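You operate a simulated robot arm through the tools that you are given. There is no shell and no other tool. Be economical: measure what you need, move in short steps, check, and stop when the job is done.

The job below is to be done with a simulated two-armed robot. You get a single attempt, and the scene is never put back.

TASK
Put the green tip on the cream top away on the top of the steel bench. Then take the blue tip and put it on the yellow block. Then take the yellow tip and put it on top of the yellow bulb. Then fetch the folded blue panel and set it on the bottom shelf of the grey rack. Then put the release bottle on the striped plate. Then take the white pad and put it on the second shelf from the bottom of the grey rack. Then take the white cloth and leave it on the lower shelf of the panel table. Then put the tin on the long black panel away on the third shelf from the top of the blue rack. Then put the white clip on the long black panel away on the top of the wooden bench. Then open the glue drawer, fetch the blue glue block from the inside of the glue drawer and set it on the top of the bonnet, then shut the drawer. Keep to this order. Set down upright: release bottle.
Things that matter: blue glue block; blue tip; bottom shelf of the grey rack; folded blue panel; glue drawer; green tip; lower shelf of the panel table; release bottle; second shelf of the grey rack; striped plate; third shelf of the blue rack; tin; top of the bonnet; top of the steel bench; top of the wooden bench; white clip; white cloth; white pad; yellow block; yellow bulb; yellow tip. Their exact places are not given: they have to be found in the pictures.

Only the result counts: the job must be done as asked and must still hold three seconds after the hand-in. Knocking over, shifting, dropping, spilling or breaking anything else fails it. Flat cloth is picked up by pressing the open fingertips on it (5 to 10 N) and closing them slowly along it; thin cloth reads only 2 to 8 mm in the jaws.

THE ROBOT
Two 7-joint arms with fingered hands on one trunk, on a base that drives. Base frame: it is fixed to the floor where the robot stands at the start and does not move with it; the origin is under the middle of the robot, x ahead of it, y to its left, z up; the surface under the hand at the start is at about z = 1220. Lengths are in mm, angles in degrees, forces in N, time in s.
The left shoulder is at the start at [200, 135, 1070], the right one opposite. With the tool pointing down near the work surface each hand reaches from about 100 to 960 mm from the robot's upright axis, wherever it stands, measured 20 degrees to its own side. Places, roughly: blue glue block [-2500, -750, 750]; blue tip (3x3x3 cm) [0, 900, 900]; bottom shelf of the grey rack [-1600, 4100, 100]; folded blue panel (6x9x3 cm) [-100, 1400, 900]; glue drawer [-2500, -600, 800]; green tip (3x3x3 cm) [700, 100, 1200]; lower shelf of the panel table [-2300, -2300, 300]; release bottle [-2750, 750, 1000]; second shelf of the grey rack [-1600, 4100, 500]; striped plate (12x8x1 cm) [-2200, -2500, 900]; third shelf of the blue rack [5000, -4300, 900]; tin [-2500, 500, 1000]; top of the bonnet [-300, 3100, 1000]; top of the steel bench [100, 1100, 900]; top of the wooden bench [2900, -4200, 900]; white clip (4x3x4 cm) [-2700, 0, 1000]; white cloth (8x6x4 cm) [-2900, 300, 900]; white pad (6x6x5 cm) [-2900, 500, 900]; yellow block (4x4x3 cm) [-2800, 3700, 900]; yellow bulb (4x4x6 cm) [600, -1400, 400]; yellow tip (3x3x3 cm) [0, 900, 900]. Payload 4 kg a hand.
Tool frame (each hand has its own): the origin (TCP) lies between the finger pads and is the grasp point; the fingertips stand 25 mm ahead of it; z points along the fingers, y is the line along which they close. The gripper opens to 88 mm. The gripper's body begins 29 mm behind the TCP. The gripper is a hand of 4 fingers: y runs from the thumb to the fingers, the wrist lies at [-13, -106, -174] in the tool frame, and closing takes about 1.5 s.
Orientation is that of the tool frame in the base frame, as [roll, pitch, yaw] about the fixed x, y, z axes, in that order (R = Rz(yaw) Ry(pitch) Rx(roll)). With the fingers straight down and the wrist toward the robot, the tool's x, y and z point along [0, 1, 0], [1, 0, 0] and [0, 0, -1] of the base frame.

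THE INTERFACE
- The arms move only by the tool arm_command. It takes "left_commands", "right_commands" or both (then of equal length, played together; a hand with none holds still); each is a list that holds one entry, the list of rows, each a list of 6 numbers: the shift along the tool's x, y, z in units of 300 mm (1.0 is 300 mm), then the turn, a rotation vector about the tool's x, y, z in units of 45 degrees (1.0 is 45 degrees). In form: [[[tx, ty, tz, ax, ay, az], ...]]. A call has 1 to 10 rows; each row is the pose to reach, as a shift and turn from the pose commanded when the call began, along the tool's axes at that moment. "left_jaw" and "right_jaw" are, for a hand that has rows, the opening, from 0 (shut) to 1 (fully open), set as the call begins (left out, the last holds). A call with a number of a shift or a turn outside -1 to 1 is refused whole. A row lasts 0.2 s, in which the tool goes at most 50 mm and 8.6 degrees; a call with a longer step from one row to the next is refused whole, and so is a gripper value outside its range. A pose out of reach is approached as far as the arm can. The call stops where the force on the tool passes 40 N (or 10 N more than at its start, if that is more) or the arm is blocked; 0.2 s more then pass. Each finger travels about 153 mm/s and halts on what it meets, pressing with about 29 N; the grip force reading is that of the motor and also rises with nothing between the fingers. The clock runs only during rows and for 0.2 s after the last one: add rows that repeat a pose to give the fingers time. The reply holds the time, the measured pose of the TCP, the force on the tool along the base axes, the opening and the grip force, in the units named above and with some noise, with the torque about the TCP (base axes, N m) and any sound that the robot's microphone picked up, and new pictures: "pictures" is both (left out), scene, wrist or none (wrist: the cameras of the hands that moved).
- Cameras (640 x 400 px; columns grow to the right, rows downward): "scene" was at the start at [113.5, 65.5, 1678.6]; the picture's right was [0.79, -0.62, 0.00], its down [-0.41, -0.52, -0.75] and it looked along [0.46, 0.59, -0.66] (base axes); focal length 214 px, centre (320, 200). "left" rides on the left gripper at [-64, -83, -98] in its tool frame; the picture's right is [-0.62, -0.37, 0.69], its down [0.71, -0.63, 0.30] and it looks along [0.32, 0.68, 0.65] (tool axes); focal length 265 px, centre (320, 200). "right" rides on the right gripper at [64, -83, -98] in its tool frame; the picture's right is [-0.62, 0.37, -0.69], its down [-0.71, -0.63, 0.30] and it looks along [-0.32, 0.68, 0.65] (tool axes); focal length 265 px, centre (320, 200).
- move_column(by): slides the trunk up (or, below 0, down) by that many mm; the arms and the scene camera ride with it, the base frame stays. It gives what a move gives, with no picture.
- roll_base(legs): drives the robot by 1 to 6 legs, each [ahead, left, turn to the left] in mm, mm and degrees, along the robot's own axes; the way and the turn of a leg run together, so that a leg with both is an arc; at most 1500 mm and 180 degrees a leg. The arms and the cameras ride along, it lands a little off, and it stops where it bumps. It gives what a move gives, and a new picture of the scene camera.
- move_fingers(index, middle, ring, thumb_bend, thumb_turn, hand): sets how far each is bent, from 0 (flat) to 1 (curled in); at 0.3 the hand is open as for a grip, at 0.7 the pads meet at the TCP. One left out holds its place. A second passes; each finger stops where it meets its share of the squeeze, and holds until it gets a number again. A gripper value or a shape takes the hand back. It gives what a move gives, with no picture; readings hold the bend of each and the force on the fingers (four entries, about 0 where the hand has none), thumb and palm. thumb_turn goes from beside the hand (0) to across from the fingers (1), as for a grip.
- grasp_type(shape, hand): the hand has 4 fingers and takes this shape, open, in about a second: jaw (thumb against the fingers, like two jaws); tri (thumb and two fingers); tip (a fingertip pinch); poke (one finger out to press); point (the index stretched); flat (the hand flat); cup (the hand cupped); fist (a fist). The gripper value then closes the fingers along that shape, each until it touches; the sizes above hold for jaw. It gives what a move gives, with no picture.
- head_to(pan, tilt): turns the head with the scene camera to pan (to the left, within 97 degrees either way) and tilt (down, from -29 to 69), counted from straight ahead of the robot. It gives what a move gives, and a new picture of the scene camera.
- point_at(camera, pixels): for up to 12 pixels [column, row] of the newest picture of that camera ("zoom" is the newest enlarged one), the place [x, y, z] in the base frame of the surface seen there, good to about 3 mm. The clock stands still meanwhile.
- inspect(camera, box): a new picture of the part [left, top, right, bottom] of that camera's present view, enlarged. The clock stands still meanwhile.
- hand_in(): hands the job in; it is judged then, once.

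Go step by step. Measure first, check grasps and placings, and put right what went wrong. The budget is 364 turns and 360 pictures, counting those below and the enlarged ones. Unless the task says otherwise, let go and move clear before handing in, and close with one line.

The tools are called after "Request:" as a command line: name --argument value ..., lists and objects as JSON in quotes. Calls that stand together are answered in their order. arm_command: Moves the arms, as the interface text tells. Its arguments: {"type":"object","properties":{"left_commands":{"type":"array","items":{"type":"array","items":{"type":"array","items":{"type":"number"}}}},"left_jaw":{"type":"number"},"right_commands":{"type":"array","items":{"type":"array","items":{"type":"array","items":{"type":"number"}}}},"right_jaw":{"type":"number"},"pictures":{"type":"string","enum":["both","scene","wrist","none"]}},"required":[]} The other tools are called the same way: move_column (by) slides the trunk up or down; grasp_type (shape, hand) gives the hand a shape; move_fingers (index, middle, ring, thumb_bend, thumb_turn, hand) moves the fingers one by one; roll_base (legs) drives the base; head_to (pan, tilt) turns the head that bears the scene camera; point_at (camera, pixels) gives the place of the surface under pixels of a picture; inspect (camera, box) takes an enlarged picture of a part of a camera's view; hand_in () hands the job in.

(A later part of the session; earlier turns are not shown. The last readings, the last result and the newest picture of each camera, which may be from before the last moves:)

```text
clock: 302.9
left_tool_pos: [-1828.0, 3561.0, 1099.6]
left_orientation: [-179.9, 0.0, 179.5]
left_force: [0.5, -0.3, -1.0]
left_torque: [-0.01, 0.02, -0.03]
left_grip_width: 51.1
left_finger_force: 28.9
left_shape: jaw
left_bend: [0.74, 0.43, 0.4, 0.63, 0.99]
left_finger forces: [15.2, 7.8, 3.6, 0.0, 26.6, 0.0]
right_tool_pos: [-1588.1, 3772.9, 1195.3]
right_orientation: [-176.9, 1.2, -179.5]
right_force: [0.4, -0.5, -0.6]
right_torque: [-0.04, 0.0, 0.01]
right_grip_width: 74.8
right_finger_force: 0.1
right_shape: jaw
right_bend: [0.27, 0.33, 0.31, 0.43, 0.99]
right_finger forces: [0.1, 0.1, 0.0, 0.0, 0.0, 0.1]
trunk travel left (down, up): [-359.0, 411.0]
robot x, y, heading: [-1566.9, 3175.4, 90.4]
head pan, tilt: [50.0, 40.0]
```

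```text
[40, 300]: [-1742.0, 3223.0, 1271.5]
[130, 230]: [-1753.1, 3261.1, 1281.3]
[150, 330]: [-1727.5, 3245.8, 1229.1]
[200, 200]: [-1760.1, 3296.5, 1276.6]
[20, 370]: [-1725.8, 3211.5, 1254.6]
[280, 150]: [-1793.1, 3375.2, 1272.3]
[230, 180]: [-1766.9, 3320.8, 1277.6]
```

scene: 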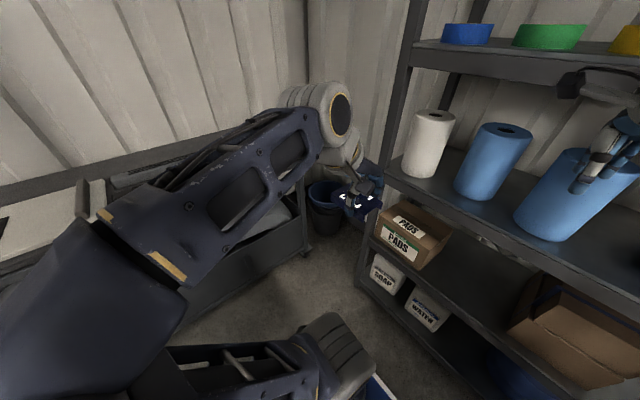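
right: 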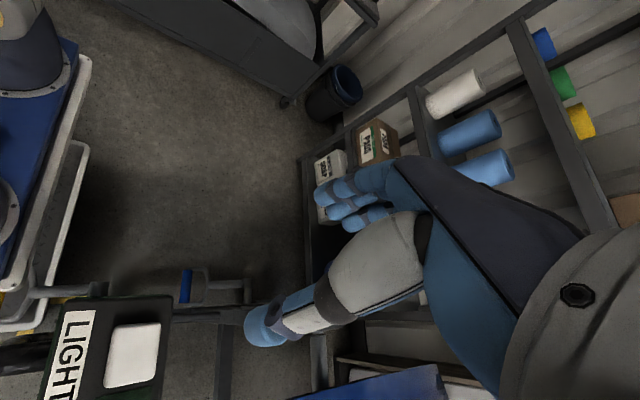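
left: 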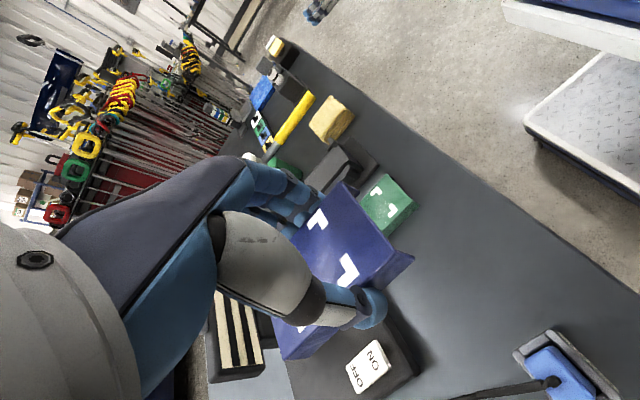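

The left arm is compact too. Lower the trunk 350 mm, then bring the panel down in front of the bottom shelf.

Request:
move_column --by -350

Request:
arm_command --left_commands '[[[0, 0.02, 0.15, 0, 0, 0], [0, 0.05, 0.3, 0, 0, 0], [0, 0.08, 0.45, 0, 0, 0], [0, 0.12, 0.6, 0, 0, 0], [0, 0.16, 0.75, 0, 0, 0], [0, 0.2, 0.9, 0, 0, 0], [0, 0.25, 1, 0, 0, 0]]]' --pictures "none"

Request:
head_to --pan 10 --tilt 45

```text
clock: 306.4
left_tool_pos: [-1827.7, 3562.0, 751.1]
left_orientation: [-179.9, 0.1, 179.4]
left_force: [0.0, -0.2, -0.2]
left_torque: [0.03, -0.01, 0.01]
left_grip_width: 51.4
left_finger_force: 29.0
left_shape: jaw
left_bend: [0.74, 0.43, 0.4, 0.63, 0.99]
left_finger forces: [15.2, 7.8, 3.7, 0.0, 26.6, 0.0]
right_tool_pos: [-1587.9, 3772.2, 845.4]
right_orientation: [-176.9, 1.2, -179.5]
right_force: [-0.1, -0.9, 0.4]
right_torque: [0.01, 0.02, -0.01]
right_grip_width: 74.5
right_finger_force: 0.2
right_shape: jaw
right_bend: [0.27, 0.33, 0.31, 0.43, 0.99]
right_finger forces: [0.0, 0.1, 0.0, 0.1, 0.0, 0.1]
trunk travel left (down, up): [-9.0, 761.0]
robot x, y, heading: [-1566.9, 3172.7, 90.2]
head pan, tilt: [50.0, 40.0]
```

```text
clock: 307.9
left_tool_pos: [-1859.1, 3670.9, 466.5]
left_orientation: [-179.9, -0.2, 179.5]
left_force: [-0.2, 0.1, -0.9]
left_torque: [0.03, -0.01, -0.02]
left_grip_width: 51.4
left_finger_force: 29.0
left_shape: jaw
left_bend: [0.74, 0.43, 0.4, 0.63, 0.99]
left_finger forces: [15.1, 7.7, 3.7, 0.0, 26.4, 0.0]
left hand out of reach, approached as far as the arm can: row 4, 5, 6, 7
right_tool_pos: [-1588.4, 3772.5, 844.8]
right_orientation: [-176.9, 1.2, -179.6]
right_force: [0.4, 0.1, 0.2]
right_torque: [0.02, 0.01, -0.01]
right_grip_width: 75.1
right_finger_force: 0.1
right_shape: jaw
right_bend: [0.27, 0.33, 0.31, 0.43, 0.99]
right_finger forces: [0.1, 0.0, 0.1, 0.0, 0.0, 0.0]
trunk travel left (down, up): [-9.0, 761.0]
robot x, y, heading: [-1566.1, 3178.5, 90.4]
head pan, tilt: [50.0, 40.0]
```

```text
clock: 309.0
left_tool_pos: [-1859.1, 3669.7, 465.3]
left_orientation: [-179.9, 0.0, 179.5]
left_force: [-0.1, -0.1, -1.8]
left_torque: [0.02, -0.04, -0.01]
left_grip_width: 51.2
left_finger_force: 28.4
left_shape: jaw
left_bend: [0.74, 0.43, 0.4, 0.63, 0.99]
left_finger forces: [15.1, 7.6, 3.6, 0.0, 26.4, 0.0]
right_tool_pos: [-1589.2, 3773.2, 845.6]
right_orientation: [-176.9, 1.2, -179.5]
right_force: [-0.6, 0.5, -0.1]
right_torque: [0.02, -0.01, 0.0]
right_grip_width: 74.5
right_finger_force: 0.0
right_shape: jaw
right_bend: [0.27, 0.33, 0.31, 0.43, 0.99]
right_finger forces: [0.1, 0.0, 0.0, 0.0, 0.1, 0.1]
trunk travel left (down, up): [-9.0, 761.0]
robot x, y, heading: [-1565.4, 3173.4, 90.5]
head pan, tilt: [10.0, 45.0]
```

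scene: 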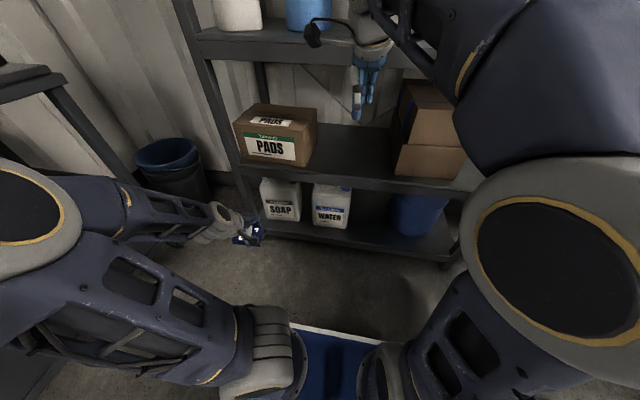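

Straight-down reach is limited this close. I back the base 250 mm and try stretching the arm further forward and low in free space, then drive in.

Request:
roll_base --legs '[[-250, 0, 0]]'

Request:
arm_command --left_commands '[[[-0.1, 0.12, 0, 0, 0, 0], [-0.2, 0.24, 0.02, 0, 0, 0], [-0.3, 0.36, 0.06, 0, 0, 0], [-0.4, 0.48, 0.1, 0, 0, 0], [-0.48, 0.6, 0.15, 0, 0, 0], [-0.55, 0.7, 0.22, 0, 0, 0], [-0.6, 0.8, 0.3, 0, 0, 0], [-0.65, 0.9, 0.38, 0, 0, 0], [-0.7, 0.95, 0.48, 0, 0, 0]]]' --pictures "scene"

```text
clock: 310.9
left_tool_pos: [-1855.7, 3417.3, 464.8]
left_orientation: [-179.8, 0.1, 179.4]
left_force: [-0.4, -0.2, -1.6]
left_torque: [-0.02, -0.03, 0.0]
left_grip_width: 51.2
left_finger_force: 29.0
left_shape: jaw
left_bend: [0.74, 0.43, 0.4, 0.63, 0.99]
left_finger forces: [15.1, 7.7, 3.6, 0.0, 26.5, 0.0]
right_tool_pos: [-1587.1, 3518.5, 846.0]
right_orientation: [-177.0, 1.2, -179.5]
right_force: [-0.5, 0.1, -1.3]
right_torque: [-0.02, 0.02, 0.01]
right_grip_width: 74.7
right_finger_force: 0.0
right_shape: jaw
right_bend: [0.27, 0.33, 0.31, 0.43, 0.99]
right_finger forces: [0.0, 0.0, 0.0, 0.0, 0.1, 0.0]
trunk travel left (down, up): [-9.0, 761.0]
robot x, y, heading: [-1562.2, 2922.3, 90.6]
head pan, tilt: [10.0, 45.0]
```

scene: 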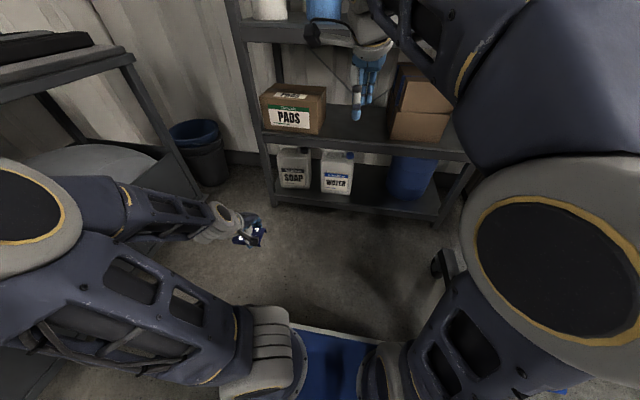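

```text
clock: 312.9
left_tool_pos: [-1710.2, 3635.4, 346.4]
left_orientation: [-179.7, 0.1, 179.4]
left_force: [-0.6, -0.5, -1.1]
left_torque: [-0.01, 0.0, -0.01]
left_grip_width: 50.9
left_finger_force: 29.3
left_shape: jaw
left_bend: [0.74, 0.43, 0.4, 0.64, 0.99]
left_finger forces: [14.9, 7.5, 3.7, 0.1, 26.2, 0.0]
left hand out of reach, approached as far as the arm can: row 6, 7, 8, 9
right_tool_pos: [-1585.1, 3519.0, 845.0]
right_orientation: [-177.0, 1.2, -179.4]
right_force: [-0.3, -0.3, 0.1]
right_torque: [0.01, 0.0, -0.03]
right_grip_width: 74.5
right_finger_force: 0.0
right_shape: jaw
right_bend: [0.27, 0.33, 0.31, 0.43, 0.99]
right_finger forces: [0.1, 0.0, 0.1, 0.0, 0.0, 0.1]
trunk travel left (down, up): [-9.0, 761.0]
robot x, y, heading: [-1561.8, 2922.7, 90.4]
head pan, tilt: [10.0, 45.0]
```

scene: 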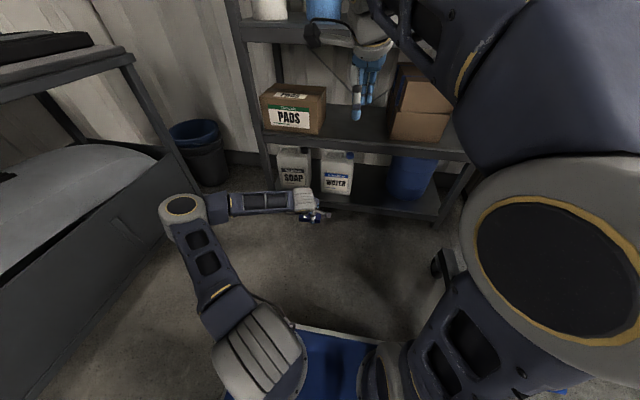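

It is getting lower (346). I continue downward.

Request:
arm_command --left_commands '[[[0, 0.0, 0.12, 0, 0, 0], [0, 0, 0.24, 0, 0, 0], [0, 0, 0.36, 0, 0, 0], [0, 0, 0.48, 0, 0, 0], [0, 0, 0.62, 0, 0, 0]]]' --pictures "scene"

```text
clock: 314.1
left_tool_pos: [-1759.0, 3601.2, 210.7]
left_orientation: [-179.8, 0.2, 179.4]
left_force: [-0.6, 0.2, -1.1]
left_torque: [-0.01, -0.01, 0.06]
left_grip_width: 50.5
left_finger_force: 29.0
left_shape: jaw
left_bend: [0.74, 0.43, 0.4, 0.64, 0.99]
left_finger forces: [14.9, 7.5, 3.6, 0.0, 26.0, 0.1]
left hand out of reach, approached as far as the arm can: row 1, 2, 3, 4, 5
right_tool_pos: [-1586.9, 3518.5, 845.5]
right_orientation: [-176.9, 1.2, -179.6]
right_force: [0.4, 0.2, -0.4]
right_torque: [-0.01, -0.01, -0.01]
right_grip_width: 74.7
right_finger_force: 0.1
right_shape: jaw
right_bend: [0.27, 0.33, 0.31, 0.43, 0.99]
right_finger forces: [0.0, 0.1, 0.1, 0.0, 0.0, 0.0]
trunk travel left (down, up): [-9.0, 761.0]
robot x, y, heading: [-1562.6, 2924.5, 90.6]
head pan, tilt: [10.0, 45.0]
```

scene: 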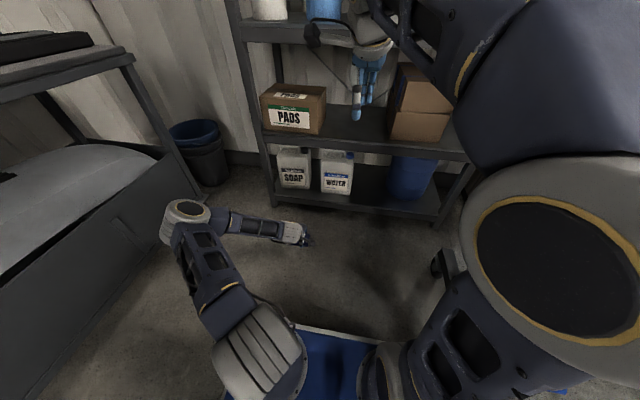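

Reached 211 with the hand straight down. I lower a bit more to ≈165 here.

Request:
arm_command --left_commands '[[[0, 0, 0.1, 0, 0, 0], [0, 0, 0.17, 0, 0, 0], [0, 0, 0.17, 0, 0, 0]]]' --pictures "wrist"

```text
clock: 314.9
left_tool_pos: [-1775.2, 3587.9, 183.8]
left_orientation: [-179.8, 0.0, 179.4]
left_force: [-0.2, 0.5, -0.4]
left_torque: [0.0, -0.06, 0.02]
left_grip_width: 50.8
left_finger_force: 28.9
left_shape: jaw
left_bend: [0.74, 0.43, 0.4, 0.64, 0.99]
left_finger forces: [14.9, 7.4, 3.6, 0.0, 26.0, 0.0]
left hand out of reach, approached as far as the arm can: row 1, 2, 3
right_tool_pos: [-1586.5, 3519.6, 845.4]
right_orientation: [-176.9, 1.3, -179.6]
right_force: [0.5, -0.1, 0.6]
right_torque: [-0.01, -0.02, 0.02]
right_grip_width: 75.2
right_finger_force: 0.0
right_shape: jaw
right_bend: [0.27, 0.33, 0.31, 0.43, 0.99]
right_finger forces: [0.0, 0.0, 0.1, 0.1, 0.0, 0.0]
trunk travel left (down, up): [-9.0, 761.0]
robot x, y, heading: [-1561.8, 2921.6, 90.2]
head pan, tilt: [10.0, 45.0]
```

left: 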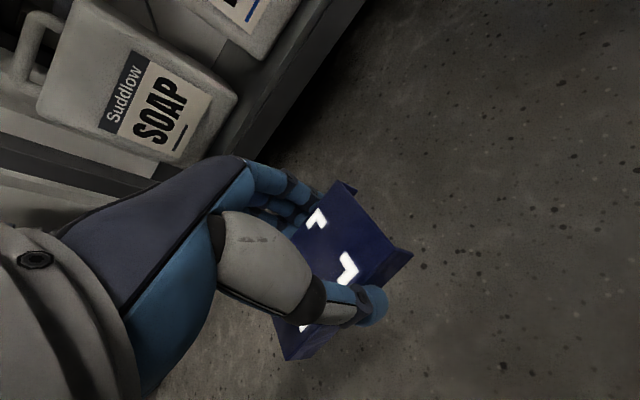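

I try lowering further with a slight 15° forward tilt of the fingers, which should ease reach.

Request:
arm_command --left_commands '[[[0, 0, 0.03, -0.11, 0, 0], [0, 0, 0.06, -0.22, 0, 0], [0, 0, 0.1, -0.33, 0, 0], [0, 0, 0.1, -0.33, 0, 0]]]' --pictures "none"

```text
clock: 315.9
left_tool_pos: [-1790.1, 3578.9, 177.5]
left_orientation: [165.3, 0.0, 179.4]
left_force: [-0.5, -0.9, -0.4]
left_torque: [0.02, -0.01, -0.03]
left_grip_width: 50.8
left_finger_force: 28.9
left_shape: jaw
left_bend: [0.74, 0.43, 0.4, 0.64, 0.99]
left_finger forces: [15.0, 7.4, 3.6, 0.0, 26.1, 0.0]
left hand out of reach, approached as far as the arm can: row 1, 2, 3, 4
right_tool_pos: [-1586.7, 3520.3, 845.5]
right_orientation: [-177.0, 1.2, -179.5]
right_force: [0.4, -0.2, -0.8]
right_torque: [0.0, 0.02, 0.0]
right_grip_width: 74.6
right_finger_force: 0.1
right_shape: jaw
right_bend: [0.27, 0.33, 0.31, 0.43, 0.99]
right_finger forces: [0.0, 0.1, 0.0, 0.0, 0.0, 0.0]
trunk travel left (down, up): [-9.0, 761.0]
robot x, y, heading: [-1563.1, 2919.7, 90.4]
head pan, tilt: [10.0, 45.0]
```

The limit comes from a folded elbow. I'll un-tilt, raise to z≈600, stretch well forward there, then descend with the arm extended.

Request:
arm_command --left_commands '[[[0, 0, -0.12, 0.11, 0, 0], [0, 0, -0.24, 0.22, 0, 0], [0, 0, -0.38, 0.33, 0, 0], [0, 0, -0.52, 0.33, 0, 0], [0, 0, -0.66, 0.33, 0, 0], [0, 0, -0.8, 0.33, 0, 0], [0, 0, -0.95, 0.33, 0, 0]]]' --pictures "none"

Request:
arm_command --left_commands '[[[0, 0, -0.14, 0, 0, 0], [0, 0, -0.28, 0, 0, 0], [0, 0, -0.42, 0, 0, 0], [0, 0, -0.56, 0, 0, 0], [-0.12, 0, -0.62, 0, 0, 0], [-0.24, 0.08, -0.62, 0, 0, 0], [-0.36, 0.16, -0.62, 0, 0, 0], [-0.48, 0.25, -0.62, 0, 0, 0], [-0.6, 0.34, -0.62, 0, 0, 0], [-0.6, 0.48, -0.62, 0, 0, 0]]]' --pictures "scene"

```text
clock: 317.5
left_tool_pos: [-1792.1, 3506.4, 453.5]
left_orientation: [-179.8, 0.1, 179.4]
left_force: [0.5, 0.9, -0.6]
left_torque: [0.02, -0.03, -0.04]
left_grip_width: 50.4
left_finger_force: 28.8
left_shape: jaw
left_bend: [0.74, 0.43, 0.4, 0.64, 0.99]
left_finger forces: [14.9, 7.4, 3.6, 0.0, 25.9, 0.0]
right_tool_pos: [-1587.0, 3518.7, 845.3]
right_orientation: [-176.9, 1.2, -179.6]
right_force: [-0.4, 0.4, -0.1]
right_torque: [0.0, 0.0, -0.02]
right_grip_width: 75.1
right_finger_force: 0.0
right_shape: jaw
right_bend: [0.27, 0.33, 0.31, 0.43, 0.99]
right_finger forces: [0.0, 0.0, 0.0, 0.1, 0.0, 0.0]
trunk travel left (down, up): [-9.0, 761.0]
robot x, y, heading: [-1563.9, 2923.4, 90.2]
head pan, tilt: [10.0, 45.0]
```

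```text
clock: 319.7
left_tool_pos: [-1612.0, 3649.8, 640.6]
left_orientation: [-179.7, 0.1, 179.4]
left_force: [0.1, -0.9, -0.5]
left_torque: [0.0, 0.03, -0.01]
left_grip_width: 50.3
left_finger_force: 28.6
left_shape: jaw
left_bend: [0.74, 0.43, 0.41, 0.64, 0.99]
left_finger forces: [14.9, 7.3, 3.6, 0.1, 25.8, 0.0]
right_tool_pos: [-1586.4, 3518.8, 844.5]
right_orientation: [-177.0, 1.1, -179.7]
right_force: [1.1, 1.9, 1.1]
right_torque: [0.1, 0.01, -0.07]
right_grip_width: 74.9
right_finger_force: 0.0
right_shape: jaw
right_bend: [0.26, 0.33, 0.31, 0.43, 0.99]
right_finger forces: [0.1, 0.0, 0.0, 0.1, 0.0, 0.0]
trunk travel left (down, up): [-9.0, 761.0]
robot x, y, heading: [-1563.1, 2918.2, 90.7]
head pan, tilt: [10.0, 45.0]
```

scene: 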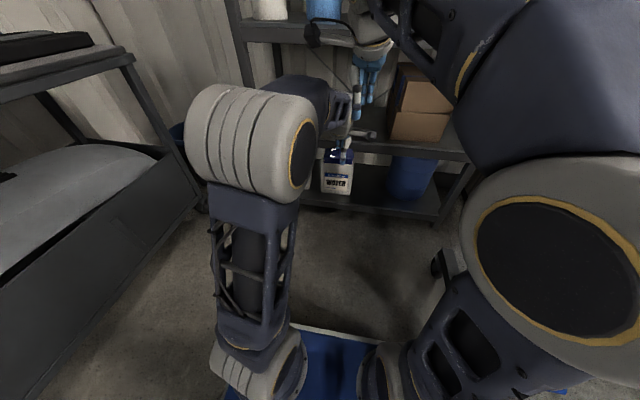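

Elbow is up now, but the right fingertips are almost on the left wrist. I raise the right hand 200 mm first.

Request:
arm_command --right_commands '[[[-0.05, 0, -0.12, 0, 0, 0], [-0.1, 0, -0.26, 0, 0, 0], [-0.2, 0, -0.4, 0, 0, 0], [-0.3, 0, -0.54, 0, 0, 0], [-0.4, 0, -0.66, 0, 0, 0]]]' --pictures "none"

Request:
arm_command --left_commands '[[[0, 0.1, 0.05, 0, 0, 0], [0, 0.2, 0.15, 0, 0, 0], [0, 0.3, 0.25, 0, 0, 0], [0, 0.36, 0.38, 0, 0, 0], [0, 0.4, 0.52, 0, 0, 0], [0, 0.4, 0.66, 0, 0, 0], [0, 0.4, 0.8, 0, 0, 0], [0, 0.4, 0.95, 0, 0, 0]]]' --pictures "scene"

```text
refused: row 3 steps farther than a row can; nothing moved
```

```text
clock: 321.5
left_tool_pos: [-1608.5, 3768.0, 354.3]
left_orientation: [-179.9, 0.1, 179.4]
left_force: [0.5, 1.0, -0.2]
left_torque: [0.01, 0.0, 0.01]
left_grip_width: 50.5
left_finger_force: 29.5
left_shape: jaw
left_bend: [0.74, 0.43, 0.41, 0.64, 0.99]
left_finger forces: [14.8, 7.3, 3.6, 0.0, 25.8, 0.0]
right_tool_pos: [-1585.1, 3518.8, 845.3]
right_orientation: [-177.0, 1.2, -179.5]
right_force: [-0.9, 0.3, -0.7]
right_torque: [0.01, 0.01, -0.01]
right_grip_width: 74.7
right_finger_force: 0.2
right_shape: jaw
right_bend: [0.27, 0.33, 0.31, 0.43, 0.99]
right_finger forces: [0.1, 0.1, 0.0, 0.1, 0.1, 0.0]
trunk travel left (down, up): [-9.0, 761.0]
robot x, y, heading: [-1566.1, 2922.4, 90.5]
head pan, tilt: [10.0, 45.0]
```

scene: 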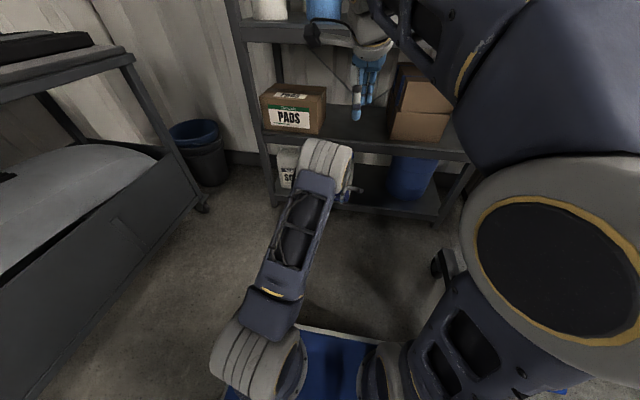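

Works with the arm extended. Continue down to z≈185, and shift right to x≈−1520.

Request:
arm_command --left_commands '[[[-0.05, 0, 0.14, 0, 0, 0], [-0.1, 0, 0.28, 0, 0, 0], [-0.15, 0, 0.42, 0, 0, 0], [-0.2, 0, 0.56, 0, 0, 0], [-0.28, 0, 0.56, 0, 0, 0], [-0.28, 0, 0.56, 0, 0, 0]]]' --pictures "both"

```text
clock: 322.9
left_tool_pos: [-1526.5, 3765.3, 185.3]
left_orientation: [-179.7, 0.0, 179.4]
left_force: [1.0, 0.5, 0.3]
left_torque: [0.04, 0.02, -0.01]
left_grip_width: 50.1
left_finger_force: 29.1
left_shape: jaw
left_bend: [0.74, 0.43, 0.41, 0.64, 0.99]
left_finger forces: [14.7, 7.2, 3.6, 0.1, 25.8, 0.0]
right_tool_pos: [-1586.4, 3518.6, 845.2]
right_orientation: [-176.9, 1.3, -179.5]
right_force: [-0.3, 0.3, -0.7]
right_torque: [0.0, 0.01, 0.02]
right_grip_width: 74.6
right_finger_force: 0.0
right_shape: jaw
right_bend: [0.27, 0.33, 0.31, 0.43, 0.99]
right_finger forces: [0.1, 0.1, 0.0, 0.1, 0.0, 0.0]
trunk travel left (down, up): [-9.0, 761.0]
robot x, y, heading: [-1560.6, 2923.4, 90.3]
head pan, tilt: [10.0, 45.0]
```

scene: 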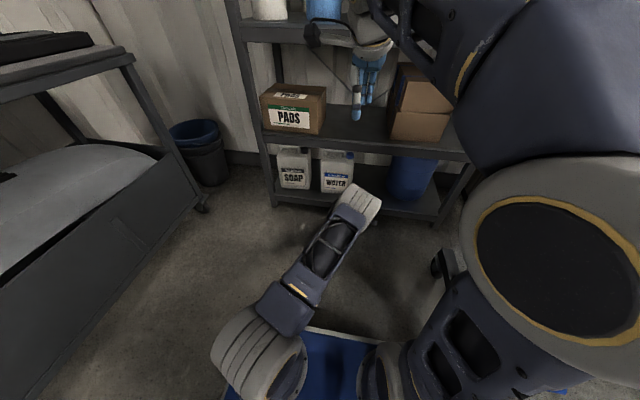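
left: 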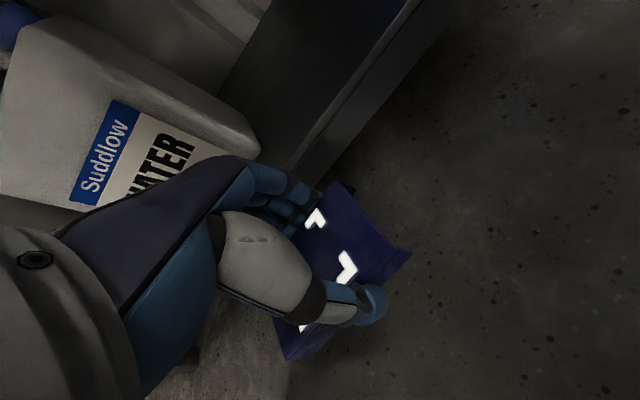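

Now measure the bottom shelf, WATER bottle and drum from the left wrist view.

Request:
point_at --camera "left" --pixels '[[300, 60], [330, 100], [260, 140], [250, 160], [380, 20], [290, 30], [360, 130], [340, 60]]'

Request:
point_at --camera "scene" --pixels '[[352, 192], [322, 186], [395, 195], [390, 170], [375, 195], [440, 200], [350, 160], [330, 140], [420, 150]]'

```text
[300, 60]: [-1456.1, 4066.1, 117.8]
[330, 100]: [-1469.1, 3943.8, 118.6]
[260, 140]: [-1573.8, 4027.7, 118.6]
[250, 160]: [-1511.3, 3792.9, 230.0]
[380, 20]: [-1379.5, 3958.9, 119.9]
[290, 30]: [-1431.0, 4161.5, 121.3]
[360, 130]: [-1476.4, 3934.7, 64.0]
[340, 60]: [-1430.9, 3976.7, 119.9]
```

```text
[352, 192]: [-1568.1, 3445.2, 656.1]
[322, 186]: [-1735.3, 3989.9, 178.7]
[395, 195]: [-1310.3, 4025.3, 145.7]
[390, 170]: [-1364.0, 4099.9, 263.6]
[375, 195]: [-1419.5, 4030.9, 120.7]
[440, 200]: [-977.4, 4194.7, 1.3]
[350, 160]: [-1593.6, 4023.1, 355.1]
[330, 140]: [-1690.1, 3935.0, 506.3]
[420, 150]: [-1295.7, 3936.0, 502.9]
```

Shelf z=119, front y=3936; free between WATER (x≤−1570) and drum (x≥−1370). I shift the hand 66 mm right, then drive ahead 228.

Request:
arm_command --left_commands '[[[-0.11, 0, 0, 0, 0, 0], [-0.22, 0, 0, 0, 0, 0], [-0.22, 0, 0, 0, 0, 0]]]' --pictures "none"

Request:
roll_base --legs '[[215, 0, 0]]'

Request:
arm_command --left_commands '[[[0, 0, 0, 0, 0, 0]]]' --pictures "both"

```text
clock: 323.7
left_tool_pos: [-1460.5, 3764.7, 185.6]
left_orientation: [-179.7, 0.0, 179.4]
left_force: [0.6, 0.1, -1.5]
left_torque: [0.0, 0.01, 0.01]
left_grip_width: 50.0
left_finger_force: 29.4
left_shape: jaw
left_bend: [0.74, 0.43, 0.41, 0.64, 0.99]
left_finger forces: [14.8, 7.3, 3.6, 0.1, 25.7, 0.0]
right_tool_pos: [-1586.5, 3519.7, 845.3]
right_orientation: [-177.0, 1.1, -179.5]
right_force: [-0.2, -0.4, 0.4]
right_torque: [0.01, 0.01, 0.03]
right_grip_width: 74.5
right_finger_force: 0.1
right_shape: jaw
right_bend: [0.27, 0.33, 0.31, 0.43, 0.99]
right_finger forces: [0.0, 0.1, 0.0, 0.0, 0.0, 0.1]
trunk travel left (down, up): [-9.0, 761.0]
robot x, y, heading: [-1564.8, 2922.5, 90.5]
head pan, tilt: [10.0, 45.0]
```

```text
clock: 325.3
left_tool_pos: [-1466.6, 3980.5, 187.0]
left_orientation: [-179.8, 0.0, 179.7]
left_force: [0.2, 0.7, 0.2]
left_torque: [-0.01, -0.01, 0.0]
left_grip_width: 50.0
left_finger_force: 29.4
left_shape: jaw
left_bend: [0.74, 0.43, 0.41, 0.64, 0.99]
left_finger forces: [14.8, 7.3, 3.5, 0.0, 25.9, 0.1]
right_tool_pos: [-1591.9, 3735.2, 845.5]
right_orientation: [-177.0, 1.2, -179.3]
right_force: [-0.9, -1.5, -0.5]
right_torque: [0.0, 0.01, -0.03]
right_grip_width: 74.7
right_finger_force: 0.0
right_shape: jaw
right_bend: [0.27, 0.33, 0.31, 0.43, 0.99]
right_finger forces: [0.0, 0.0, 0.1, 0.0, 0.0, 0.0]
trunk travel left (down, up): [-9.0, 761.0]
robot x, y, heading: [-1565.7, 3139.4, 90.8]
head pan, tilt: [10.0, 45.0]
```

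scene: 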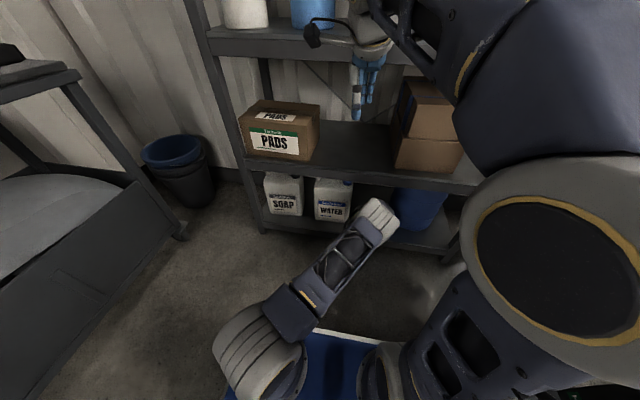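

```text
clock: 325.7
left_tool_pos: [-1466.3, 3980.5, 186.4]
left_orientation: [-179.8, 0.0, 179.7]
left_force: [-0.7, 0.1, -0.5]
left_torque: [-0.01, -0.03, -0.01]
left_grip_width: 50.4
left_finger_force: 28.7
left_shape: jaw
left_bend: [0.74, 0.43, 0.41, 0.64, 0.99]
left_finger forces: [14.9, 7.3, 3.7, 0.0, 25.9, 0.0]
right_tool_pos: [-1590.6, 3735.4, 845.5]
right_orientation: [-177.0, 1.1, -179.3]
right_force: [-0.8, -0.1, -0.2]
right_torque: [0.01, -0.01, 0.0]
right_grip_width: 74.6
right_finger_force: 0.0
right_shape: jaw
right_bend: [0.27, 0.33, 0.31, 0.43, 0.99]
right_finger forces: [0.0, 0.0, 0.0, 0.1, 0.0, 0.1]
trunk travel left (down, up): [-9.0, 761.0]
robot x, y, heading: [-1569.6, 3137.9, 90.7]
head pan, tilt: [10.0, 45.0]
```

scene: 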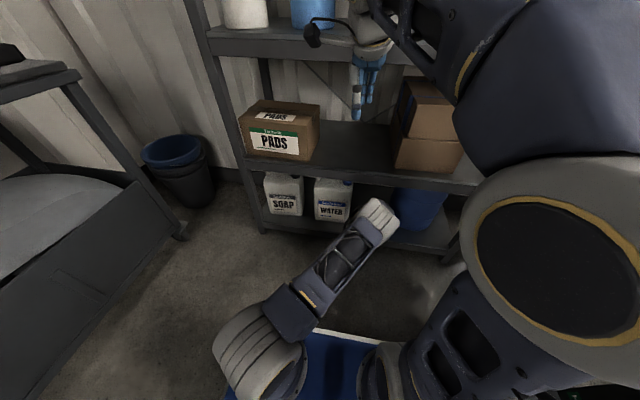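
left: 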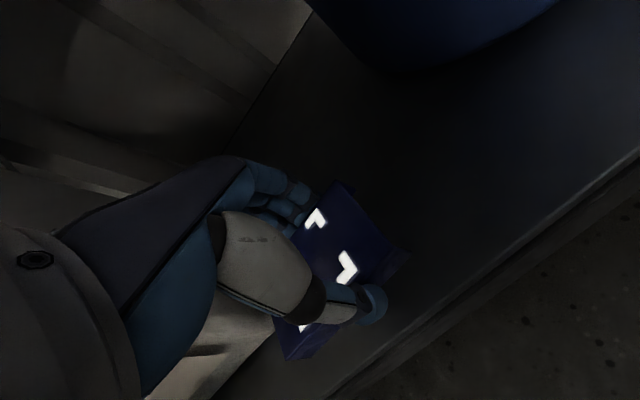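

I go forward 12 mm and lower to the shelf.

Request:
arm_command --left_commands '[[[0, 0.04, 0.02, 0, 0, 0], [0, 0.05, 0.07, 0, 0, 0], [0, 0.05, 0.1, 0, 0, 0], [0, 0.05, 0.115, 0, 0, 0], [0, 0.05, 0.125, 0, 0, 0], [0, 0.05, 0.132, 0, 0, 0]]]' --pictures "wrist"

```text
clock: 327.1
left_tool_pos: [-1467.1, 3996.6, 147.9]
left_orientation: [-179.9, 0.1, 179.6]
left_force: [-0.5, -2.5, 8.3]
left_torque: [-0.13, 0.05, 0.01]
left_grip_width: 50.1
left_finger_force: 29.1
left_shape: jaw
left_bend: [0.74, 0.43, 0.41, 0.64, 0.99]
left_finger forces: [14.7, 7.4, 3.8, 0.0, 28.0, 0.1]
right_tool_pos: [-1593.0, 3735.9, 844.8]
right_orientation: [-177.0, 1.2, -179.2]
right_force: [0.0, -0.5, 0.2]
right_torque: [0.0, 0.03, 0.03]
right_grip_width: 74.7
right_finger_force: 0.1
right_shape: jaw
right_bend: [0.27, 0.33, 0.31, 0.43, 0.99]
right_finger forces: [0.0, 0.1, 0.0, 0.0, 0.0, 0.0]
trunk travel left (down, up): [-9.0, 761.0]
robot x, y, heading: [-1566.7, 3135.3, 90.8]
head pan, tilt: [10.0, 45.0]
```

left: 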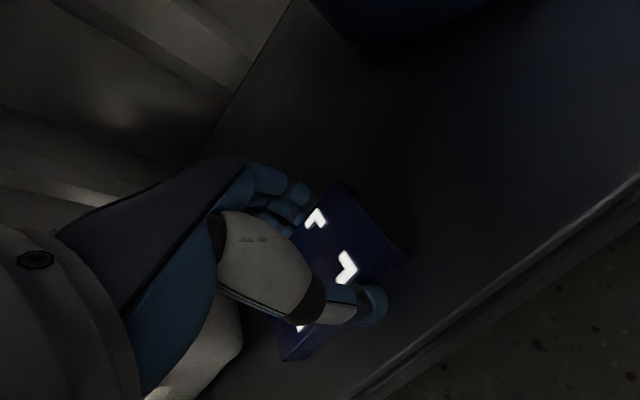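

Contact at 8 N. Release fully and lift 60 mm.

Request:
arm_command --left_commands '[[[0, 0, -0.004, 0, 0, 0], [0, 0, -0.004, 0, 0, 0], [0, 0, -0.004, 0, 0, 0], [0, 0, -0.004, 0, 0, 0], [0, 0, -0.004, 0, 0, 0]]]' --left_jaw 1 --pictures "none"

Request:
arm_command --left_commands '[[[0, 0, -0.08, 0, 0, 0], [0, 0, -0.18, 0, 0, 0], [0, 0, -0.22, 0, 0, 0]]]' --pictures "wrist"

```text
clock: 328.3
left_tool_pos: [-1468.2, 3997.1, 147.0]
left_orientation: [-179.8, 0.0, 179.7]
left_force: [-0.7, -0.4, 0.5]
left_torque: [-0.04, 0.02, 0.02]
left_grip_width: 87.5
left_finger_force: 0.0
left_shape: jaw
left_bend: [0.3, 0.3, 0.3, 0.3, 0.98]
left_finger forces: [0.1, 0.0, 0.0, 0.1, 0.0, 0.0]
right_tool_pos: [-1591.8, 3736.4, 845.6]
right_orientation: [-176.9, 1.2, -179.2]
right_force: [0.2, -0.4, 0.1]
right_torque: [0.01, 0.01, 0.02]
right_grip_width: 74.9
right_finger_force: 0.0
right_shape: jaw
right_bend: [0.27, 0.33, 0.31, 0.43, 0.99]
right_finger forces: [0.0, 0.0, 0.1, 0.0, 0.0, 0.1]
trunk travel left (down, up): [-9.0, 761.0]
robot x, y, heading: [-1566.2, 3137.4, 91.0]
head pan, tilt: [10.0, 45.0]
```

```text
clock: 329.1
left_tool_pos: [-1468.0, 3996.7, 214.1]
left_orientation: [-179.8, 0.0, 179.6]
left_force: [-0.4, -0.3, -0.6]
left_torque: [0.01, 0.01, -0.02]
left_grip_width: 87.5
left_finger_force: 0.1
left_shape: jaw
left_bend: [0.3, 0.3, 0.3, 0.3, 0.98]
left_finger forces: [0.1, 0.1, 0.0, 0.1, 0.0, 0.0]
right_tool_pos: [-1592.1, 3735.2, 846.2]
right_orientation: [-176.9, 1.2, -179.3]
right_force: [0.9, 0.2, 0.1]
right_torque: [-0.01, 0.01, 0.0]
right_grip_width: 74.6
right_finger_force: 0.1
right_shape: jaw
right_bend: [0.27, 0.33, 0.31, 0.43, 0.99]
right_finger forces: [0.0, 0.0, 0.0, 0.0, 0.0, 0.0]
trunk travel left (down, up): [-9.0, 761.0]
robot x, y, heading: [-1568.5, 3136.8, 90.8]
head pan, tilt: [10.0, 45.0]
```

left: 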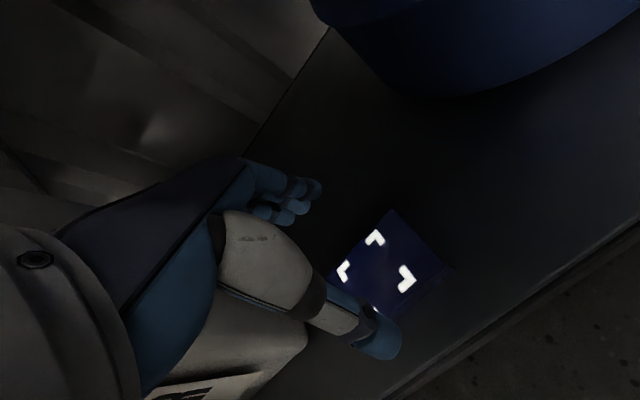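

Panel lies flat on the bottom shelf. I back out 300, raise the trunk 400, and bring the left hand up and in.

Request:
roll_base --legs '[[-320, 0, 0]]'

Request:
move_column --by 400

Request:
arm_command --left_commands '[[[0.05, -0.05, -0.12, 0, 0, 0], [0.1, -0.1, -0.26, 0, 0, 0], [0.18, -0.15, -0.4, 0, 0, 0], [0.26, -0.2, -0.53, 0, 0, 0], [0.34, -0.27, -0.65, 0, 0, 0], [0.42, -0.34, -0.77, 0, 0, 0], [0.5, -0.42, -0.88, 0, 0, 0], [0.58, -0.5, -1, 0, 0, 0]]]' --pictures "none"

Request:
inspect --camera "scene" --box '[220, 60, 520, 260]'

```text
clock: 331.3
left_tool_pos: [-1462.8, 3674.5, 213.9]
left_orientation: [-179.8, 0.0, 179.8]
left_force: [0.9, -1.0, -1.0]
left_torque: [0.0, -0.02, -0.03]
left_grip_width: 87.6
left_finger_force: 0.0
left_shape: jaw
left_bend: [0.3, 0.3, 0.3, 0.3, 0.98]
left_finger forces: [0.0, 0.0, 0.0, 0.0, 0.0, 0.1]
right_tool_pos: [-1587.6, 3413.3, 845.7]
right_orientation: [-176.9, 1.2, -179.2]
right_force: [0.5, 0.4, 0.1]
right_torque: [0.02, -0.02, -0.01]
right_grip_width: 74.6
right_finger_force: 0.0
right_shape: jaw
right_bend: [0.27, 0.33, 0.31, 0.43, 0.99]
right_finger forces: [0.1, 0.1, 0.0, 0.0, 0.1, 0.0]
trunk travel left (down, up): [-9.0, 761.0]
robot x, y, heading: [-1565.1, 2814.4, 90.7]
head pan, tilt: [10.0, 45.0]
```

scene: 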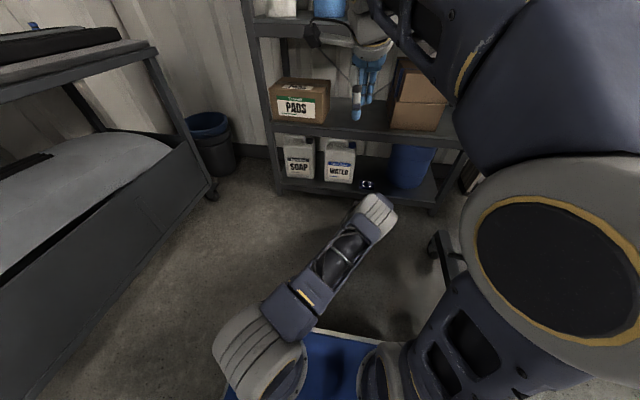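

```text
clock: 335.1
left_tool_pos: [-1464.0, 3673.7, 612.9]
left_orientation: [-179.8, 0.0, 179.6]
left_force: [-0.3, -0.3, 0.1]
left_torque: [-0.03, -0.01, -0.02]
left_grip_width: 87.5
left_finger_force: 0.1
left_shape: jaw
left_bend: [0.3, 0.3, 0.3, 0.3, 0.98]
left_finger forces: [0.0, 0.0, 0.1, 0.1, 0.1, 0.1]
right_tool_pos: [-1587.3, 3411.4, 1244.8]
right_orientation: [-176.9, 1.3, -179.2]
right_force: [-0.2, 0.3, 0.3]
right_torque: [0.04, 0.0, 0.02]
right_grip_width: 74.8
right_finger_force: 0.0
right_shape: jaw
right_bend: [0.27, 0.33, 0.31, 0.43, 0.99]
right_finger forces: [0.1, 0.0, 0.0, 0.1, 0.0, 0.0]
trunk travel left (down, up): [-409.0, 361.0]
robot x, y, heading: [-1562.3, 2816.9, 90.6]
head pan, tilt: [10.0, 45.0]
```

```text
refused: row 3 steps farther than a row can; nothing moved
```

```text
2.00 times, centred on (370, 160) of scene
```

zoom: 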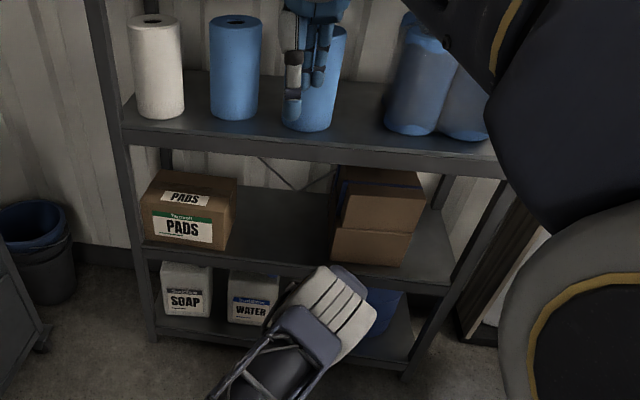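

Request:
arm_command --left_commands '[[[0.07, -0.06, -0.12, 0, 0, 0], [0.14, -0.12, -0.24, 0, 0, 0], [0.21, -0.18, -0.36, 0, 0, 0], [0.28, -0.24, -0.48, 0, 0, 0], [0.35, -0.3, -0.6, 0, 0, 0], [0.42, -0.36, -0.72, 0, 0, 0], [0.5, -0.42, -0.84, 0, 0, 0], [0.6, -0.5, -0.92, 0, 0, 0], [0.72, -0.58, -0.95, 0, 0, 0], [0.84, -0.66, -0.95, 0, 0, 0]]]' --pictures "none"

Request:
roll_base --legs '[[-500, 0, 0], [0, 0, 90]]'

Request:
head_to --pan 35 --tilt 25

```text
clock: 337.3
left_tool_pos: [-1712.7, 3478.0, 900.3]
left_orientation: [-179.8, 0.1, 179.5]
left_force: [-0.5, 0.5, -0.3]
left_torque: [-0.01, 0.01, 0.02]
left_grip_width: 87.8
left_finger_force: 0.1
left_shape: jaw
left_bend: [0.3, 0.3, 0.3, 0.3, 0.98]
left_finger forces: [0.0, 0.0, 0.0, 0.1, 0.0, 0.1]
right_tool_pos: [-1586.1, 3412.6, 1245.8]
right_orientation: [-176.9, 1.2, -179.3]
right_force: [1.3, -0.5, 0.2]
right_torque: [-0.02, 0.02, 0.0]
right_grip_width: 74.9
right_finger_force: 0.0
right_shape: jaw
right_bend: [0.27, 0.33, 0.31, 0.43, 0.99]
right_finger forces: [0.0, 0.1, 0.1, 0.1, 0.1, 0.0]
trunk travel left (down, up): [-409.0, 361.0]
robot x, y, heading: [-1559.9, 2814.1, 90.8]
head pan, tilt: [10.0, 45.0]
```

```text
clock: 344.1
left_tool_pos: [-2214.0, 2152.6, 900.1]
left_orientation: [-179.7, 0.0, -89.1]
left_force: [0.3, 0.2, 1.0]
left_torque: [0.02, -0.02, 0.01]
left_grip_width: 87.8
left_finger_force: 0.0
left_shape: jaw
left_bend: [0.3, 0.3, 0.3, 0.3, 0.98]
left_finger forces: [0.0, 0.0, 0.1, 0.1, 0.0, 0.0]
right_tool_pos: [-2152.2, 2280.4, 1244.7]
right_orientation: [-176.9, 1.1, -88.1]
right_force: [0.3, -0.8, 0.1]
right_torque: [-0.02, 0.01, 0.02]
right_grip_width: 74.8
right_finger_force: 0.0
right_shape: jaw
right_bend: [0.27, 0.33, 0.31, 0.43, 0.99]
right_finger forces: [0.0, 0.0, 0.0, 0.1, 0.0, 0.0]
trunk travel left (down, up): [-409.0, 361.0]
robot x, y, heading: [-1554.0, 2318.3, -178.0]
head pan, tilt: [10.0, 45.0]
```

scene: 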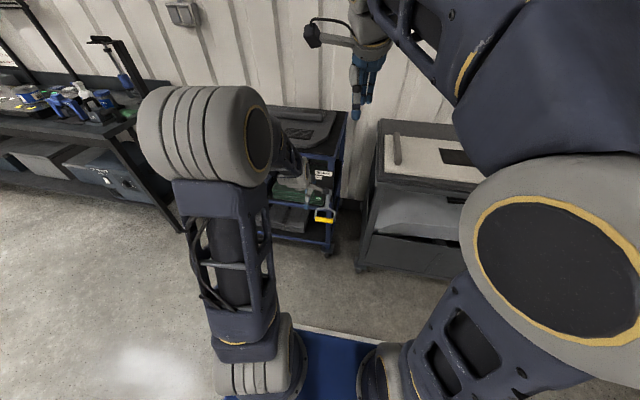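

```text
clock: 345.0
left_tool_pos: [-2213.6, 2153.1, 901.2]
left_orientation: [-179.8, 0.0, -89.1]
left_force: [0.3, -0.3, 0.5]
left_torque: [0.0, 0.0, 0.0]
left_grip_width: 87.7
left_finger_force: 0.0
left_shape: jaw
left_bend: [0.3, 0.3, 0.3, 0.3, 0.98]
left_finger forces: [0.1, 0.0, 0.0, 0.1, 0.1, 0.0]
right_tool_pos: [-2152.2, 2282.4, 1245.3]
right_orientation: [-176.8, 1.1, -88.0]
right_force: [0.6, -0.1, 0.1]
right_torque: [0.0, -0.01, -0.03]
right_grip_width: 74.8
right_finger_force: 0.0
right_shape: jaw
right_bend: [0.27, 0.33, 0.31, 0.43, 0.99]
right_finger forces: [0.1, 0.0, 0.0, 0.0, 0.0, 0.1]
trunk travel left (down, up): [-409.0, 361.0]
robot x, y, heading: [-1556.4, 2321.7, -178.0]
head pan, tilt: [35.0, 25.0]
```

scene: 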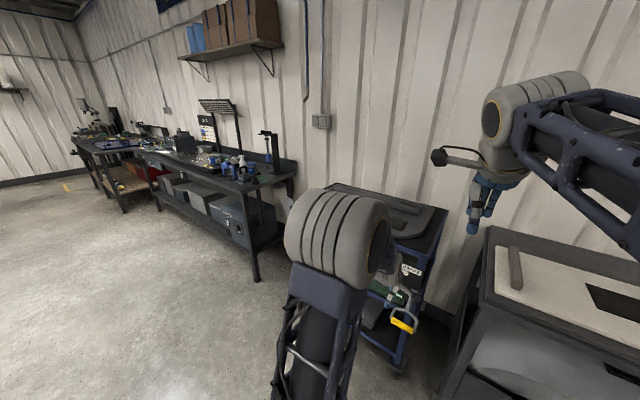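

I raise the trunk 150 and strafe left along the wall toward the workbench (y≈750).

Request:
move_column --by 150

Request:
roll_base --legs '[[0, 0, -2], [-100, 0, 0], [0, 1450, 0]]'

Request:
head_to --pan 20 --tilt 38

```text
clock: 346.7
left_tool_pos: [-2214.2, 2152.9, 1050.8]
left_orientation: [-179.8, 0.1, -89.1]
left_force: [-0.4, 0.2, 0.3]
left_torque: [-0.01, 0.02, -0.01]
left_grip_width: 87.4
left_finger_force: 0.1
left_shape: jaw
left_bend: [0.3, 0.3, 0.3, 0.3, 0.98]
left_finger forces: [0.0, 0.0, 0.0, 0.1, 0.0, 0.1]
right_tool_pos: [-2151.3, 2281.5, 1394.6]
right_orientation: [-176.9, 1.2, -88.0]
right_force: [0.0, -1.1, 0.0]
right_torque: [0.01, 0.02, 0.0]
right_grip_width: 74.6
right_finger_force: 0.1
right_shape: jaw
right_bend: [0.27, 0.33, 0.31, 0.43, 0.99]
right_finger forces: [0.0, 0.1, 0.0, 0.0, 0.0, 0.1]
trunk travel left (down, up): [-559.0, 211.0]
robot x, y, heading: [-1554.0, 2318.2, -177.9]
head pan, tilt: [35.0, 25.0]
```

```text
clock: 355.0
left_tool_pos: [-2104.8, 719.8, 1050.2]
left_orientation: [-179.9, 0.0, -89.9]
left_force: [-0.6, 0.3, 0.6]
left_torque: [0.01, 0.02, -0.01]
left_grip_width: 87.7
left_finger_force: 0.1
left_shape: jaw
left_bend: [0.3, 0.3, 0.3, 0.3, 0.98]
left_finger forces: [0.0, 0.1, 0.0, 0.0, 0.0, 0.0]
right_tool_pos: [-2040.8, 845.3, 1395.0]
right_orientation: [-176.9, 1.2, -88.9]
right_force: [0.5, -0.3, 0.3]
right_torque: [-0.04, 0.01, 0.0]
right_grip_width: 74.6
right_finger_force: 0.1
right_shape: jaw
right_bend: [0.27, 0.33, 0.31, 0.43, 0.99]
right_finger forces: [0.1, 0.0, 0.0, 0.0, 0.0, 0.0]
trunk travel left (down, up): [-559.0, 211.0]
robot x, y, heading: [-1443.9, 878.1, -178.8]
head pan, tilt: [35.0, 25.0]
```

scene: 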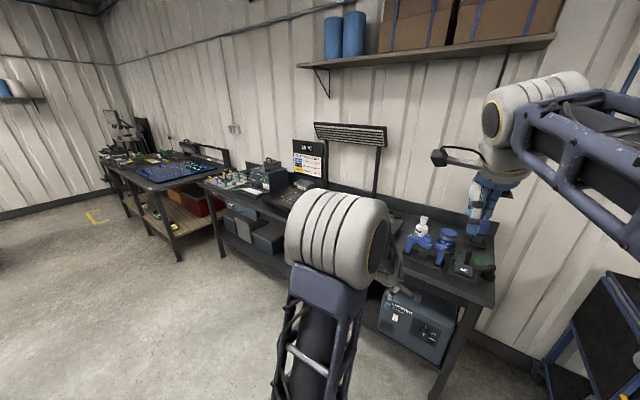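

```text
clock: 355.8
left_tool_pos: [-2104.3, 720.8, 1051.9]
left_orientation: [-179.8, 0.0, -89.9]
left_force: [0.4, -0.1, -0.3]
left_torque: [-0.01, 0.01, -0.04]
left_grip_width: 87.8
left_finger_force: 0.1
left_shape: jaw
left_bend: [0.3, 0.3, 0.3, 0.3, 0.98]
left_finger forces: [0.0, 0.0, 0.0, 0.0, 0.1, 0.0]
right_tool_pos: [-2039.5, 846.3, 1395.9]
right_orientation: [-176.9, 1.2, -89.0]
right_force: [0.1, 0.6, 0.7]
right_torque: [0.02, -0.04, -0.01]
right_grip_width: 74.6
right_finger_force: 0.1
right_shape: jaw
right_bend: [0.27, 0.33, 0.31, 0.43, 0.99]
right_finger forces: [0.0, 0.0, 0.0, 0.0, 0.0, 0.0]
trunk travel left (down, up): [-559.0, 211.0]
robot x, y, heading: [-1441.9, 875.6, -178.8]
head pan, tilt: [20.0, 38.0]
```

scene: 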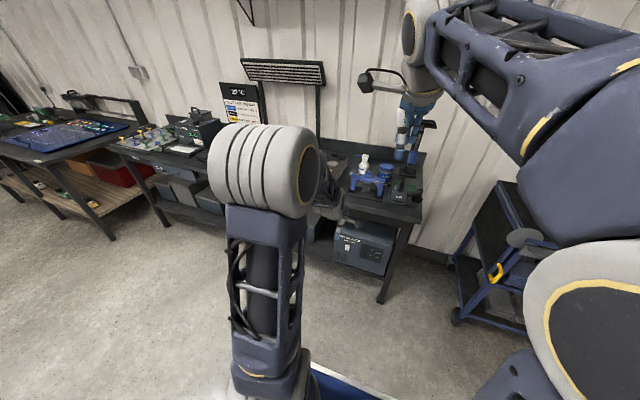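

The left forearm blocks the view; I retract the left hand to my side.

Request:
arm_command --left_commands '[[[0.09, -0.12, -0.03, 0, 0, 0], [0.18, -0.24, -0.06, 0, 0, 0], [0.27, -0.36, -0.08, 0, 0, 0], [0.36, -0.48, -0.1, 0, 0, 0], [0.45, -0.6, -0.12, 0, 0, 0], [0.54, -0.72, -0.14, 0, 0, 0], [0.63, -0.84, -0.16, 0, 0, 0], [0.72, -0.94, -0.18, 0, 0, 0], [0.8, -1, -0.2, 0, 0, 0]]]' --pictures "scene"

```text
clock: 357.8
left_tool_pos: [-1803.3, 479.9, 1112.8]
left_orientation: [-179.8, 0.0, -89.9]
left_force: [0.3, -0.1, 0.8]
left_torque: [0.01, 0.02, -0.01]
left_grip_width: 88.1
left_finger_force: 0.1
left_shape: jaw
left_bend: [0.3, 0.3, 0.3, 0.3, 0.98]
left_finger forces: [0.0, 0.1, 0.1, 0.1, 0.0, 0.1]
left hand out of reach, approached as far as the arm can: row 4
right_tool_pos: [-2040.2, 845.9, 1395.9]
right_orientation: [-176.9, 1.1, -89.0]
right_force: [-0.2, 0.5, -0.6]
right_torque: [0.04, -0.02, 0.0]
right_grip_width: 74.7
right_finger_force: 0.0
right_shape: jaw
right_bend: [0.27, 0.33, 0.31, 0.43, 0.99]
right_finger forces: [0.1, 0.0, 0.1, 0.1, 0.1, 0.1]
trunk travel left (down, up): [-559.0, 211.0]
robot x, y, heading: [-1440.8, 877.7, -178.8]
head pan, tilt: [20.0, 38.0]
```

scene: 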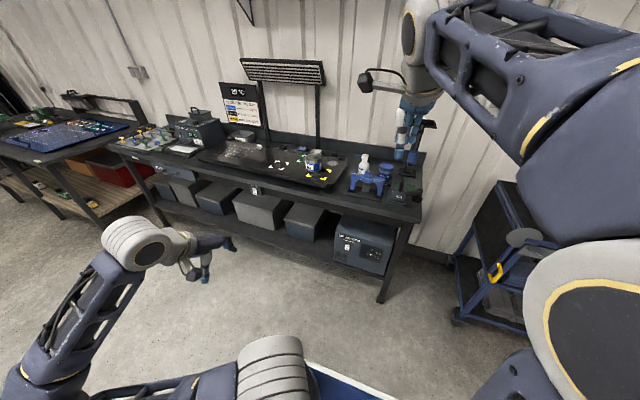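

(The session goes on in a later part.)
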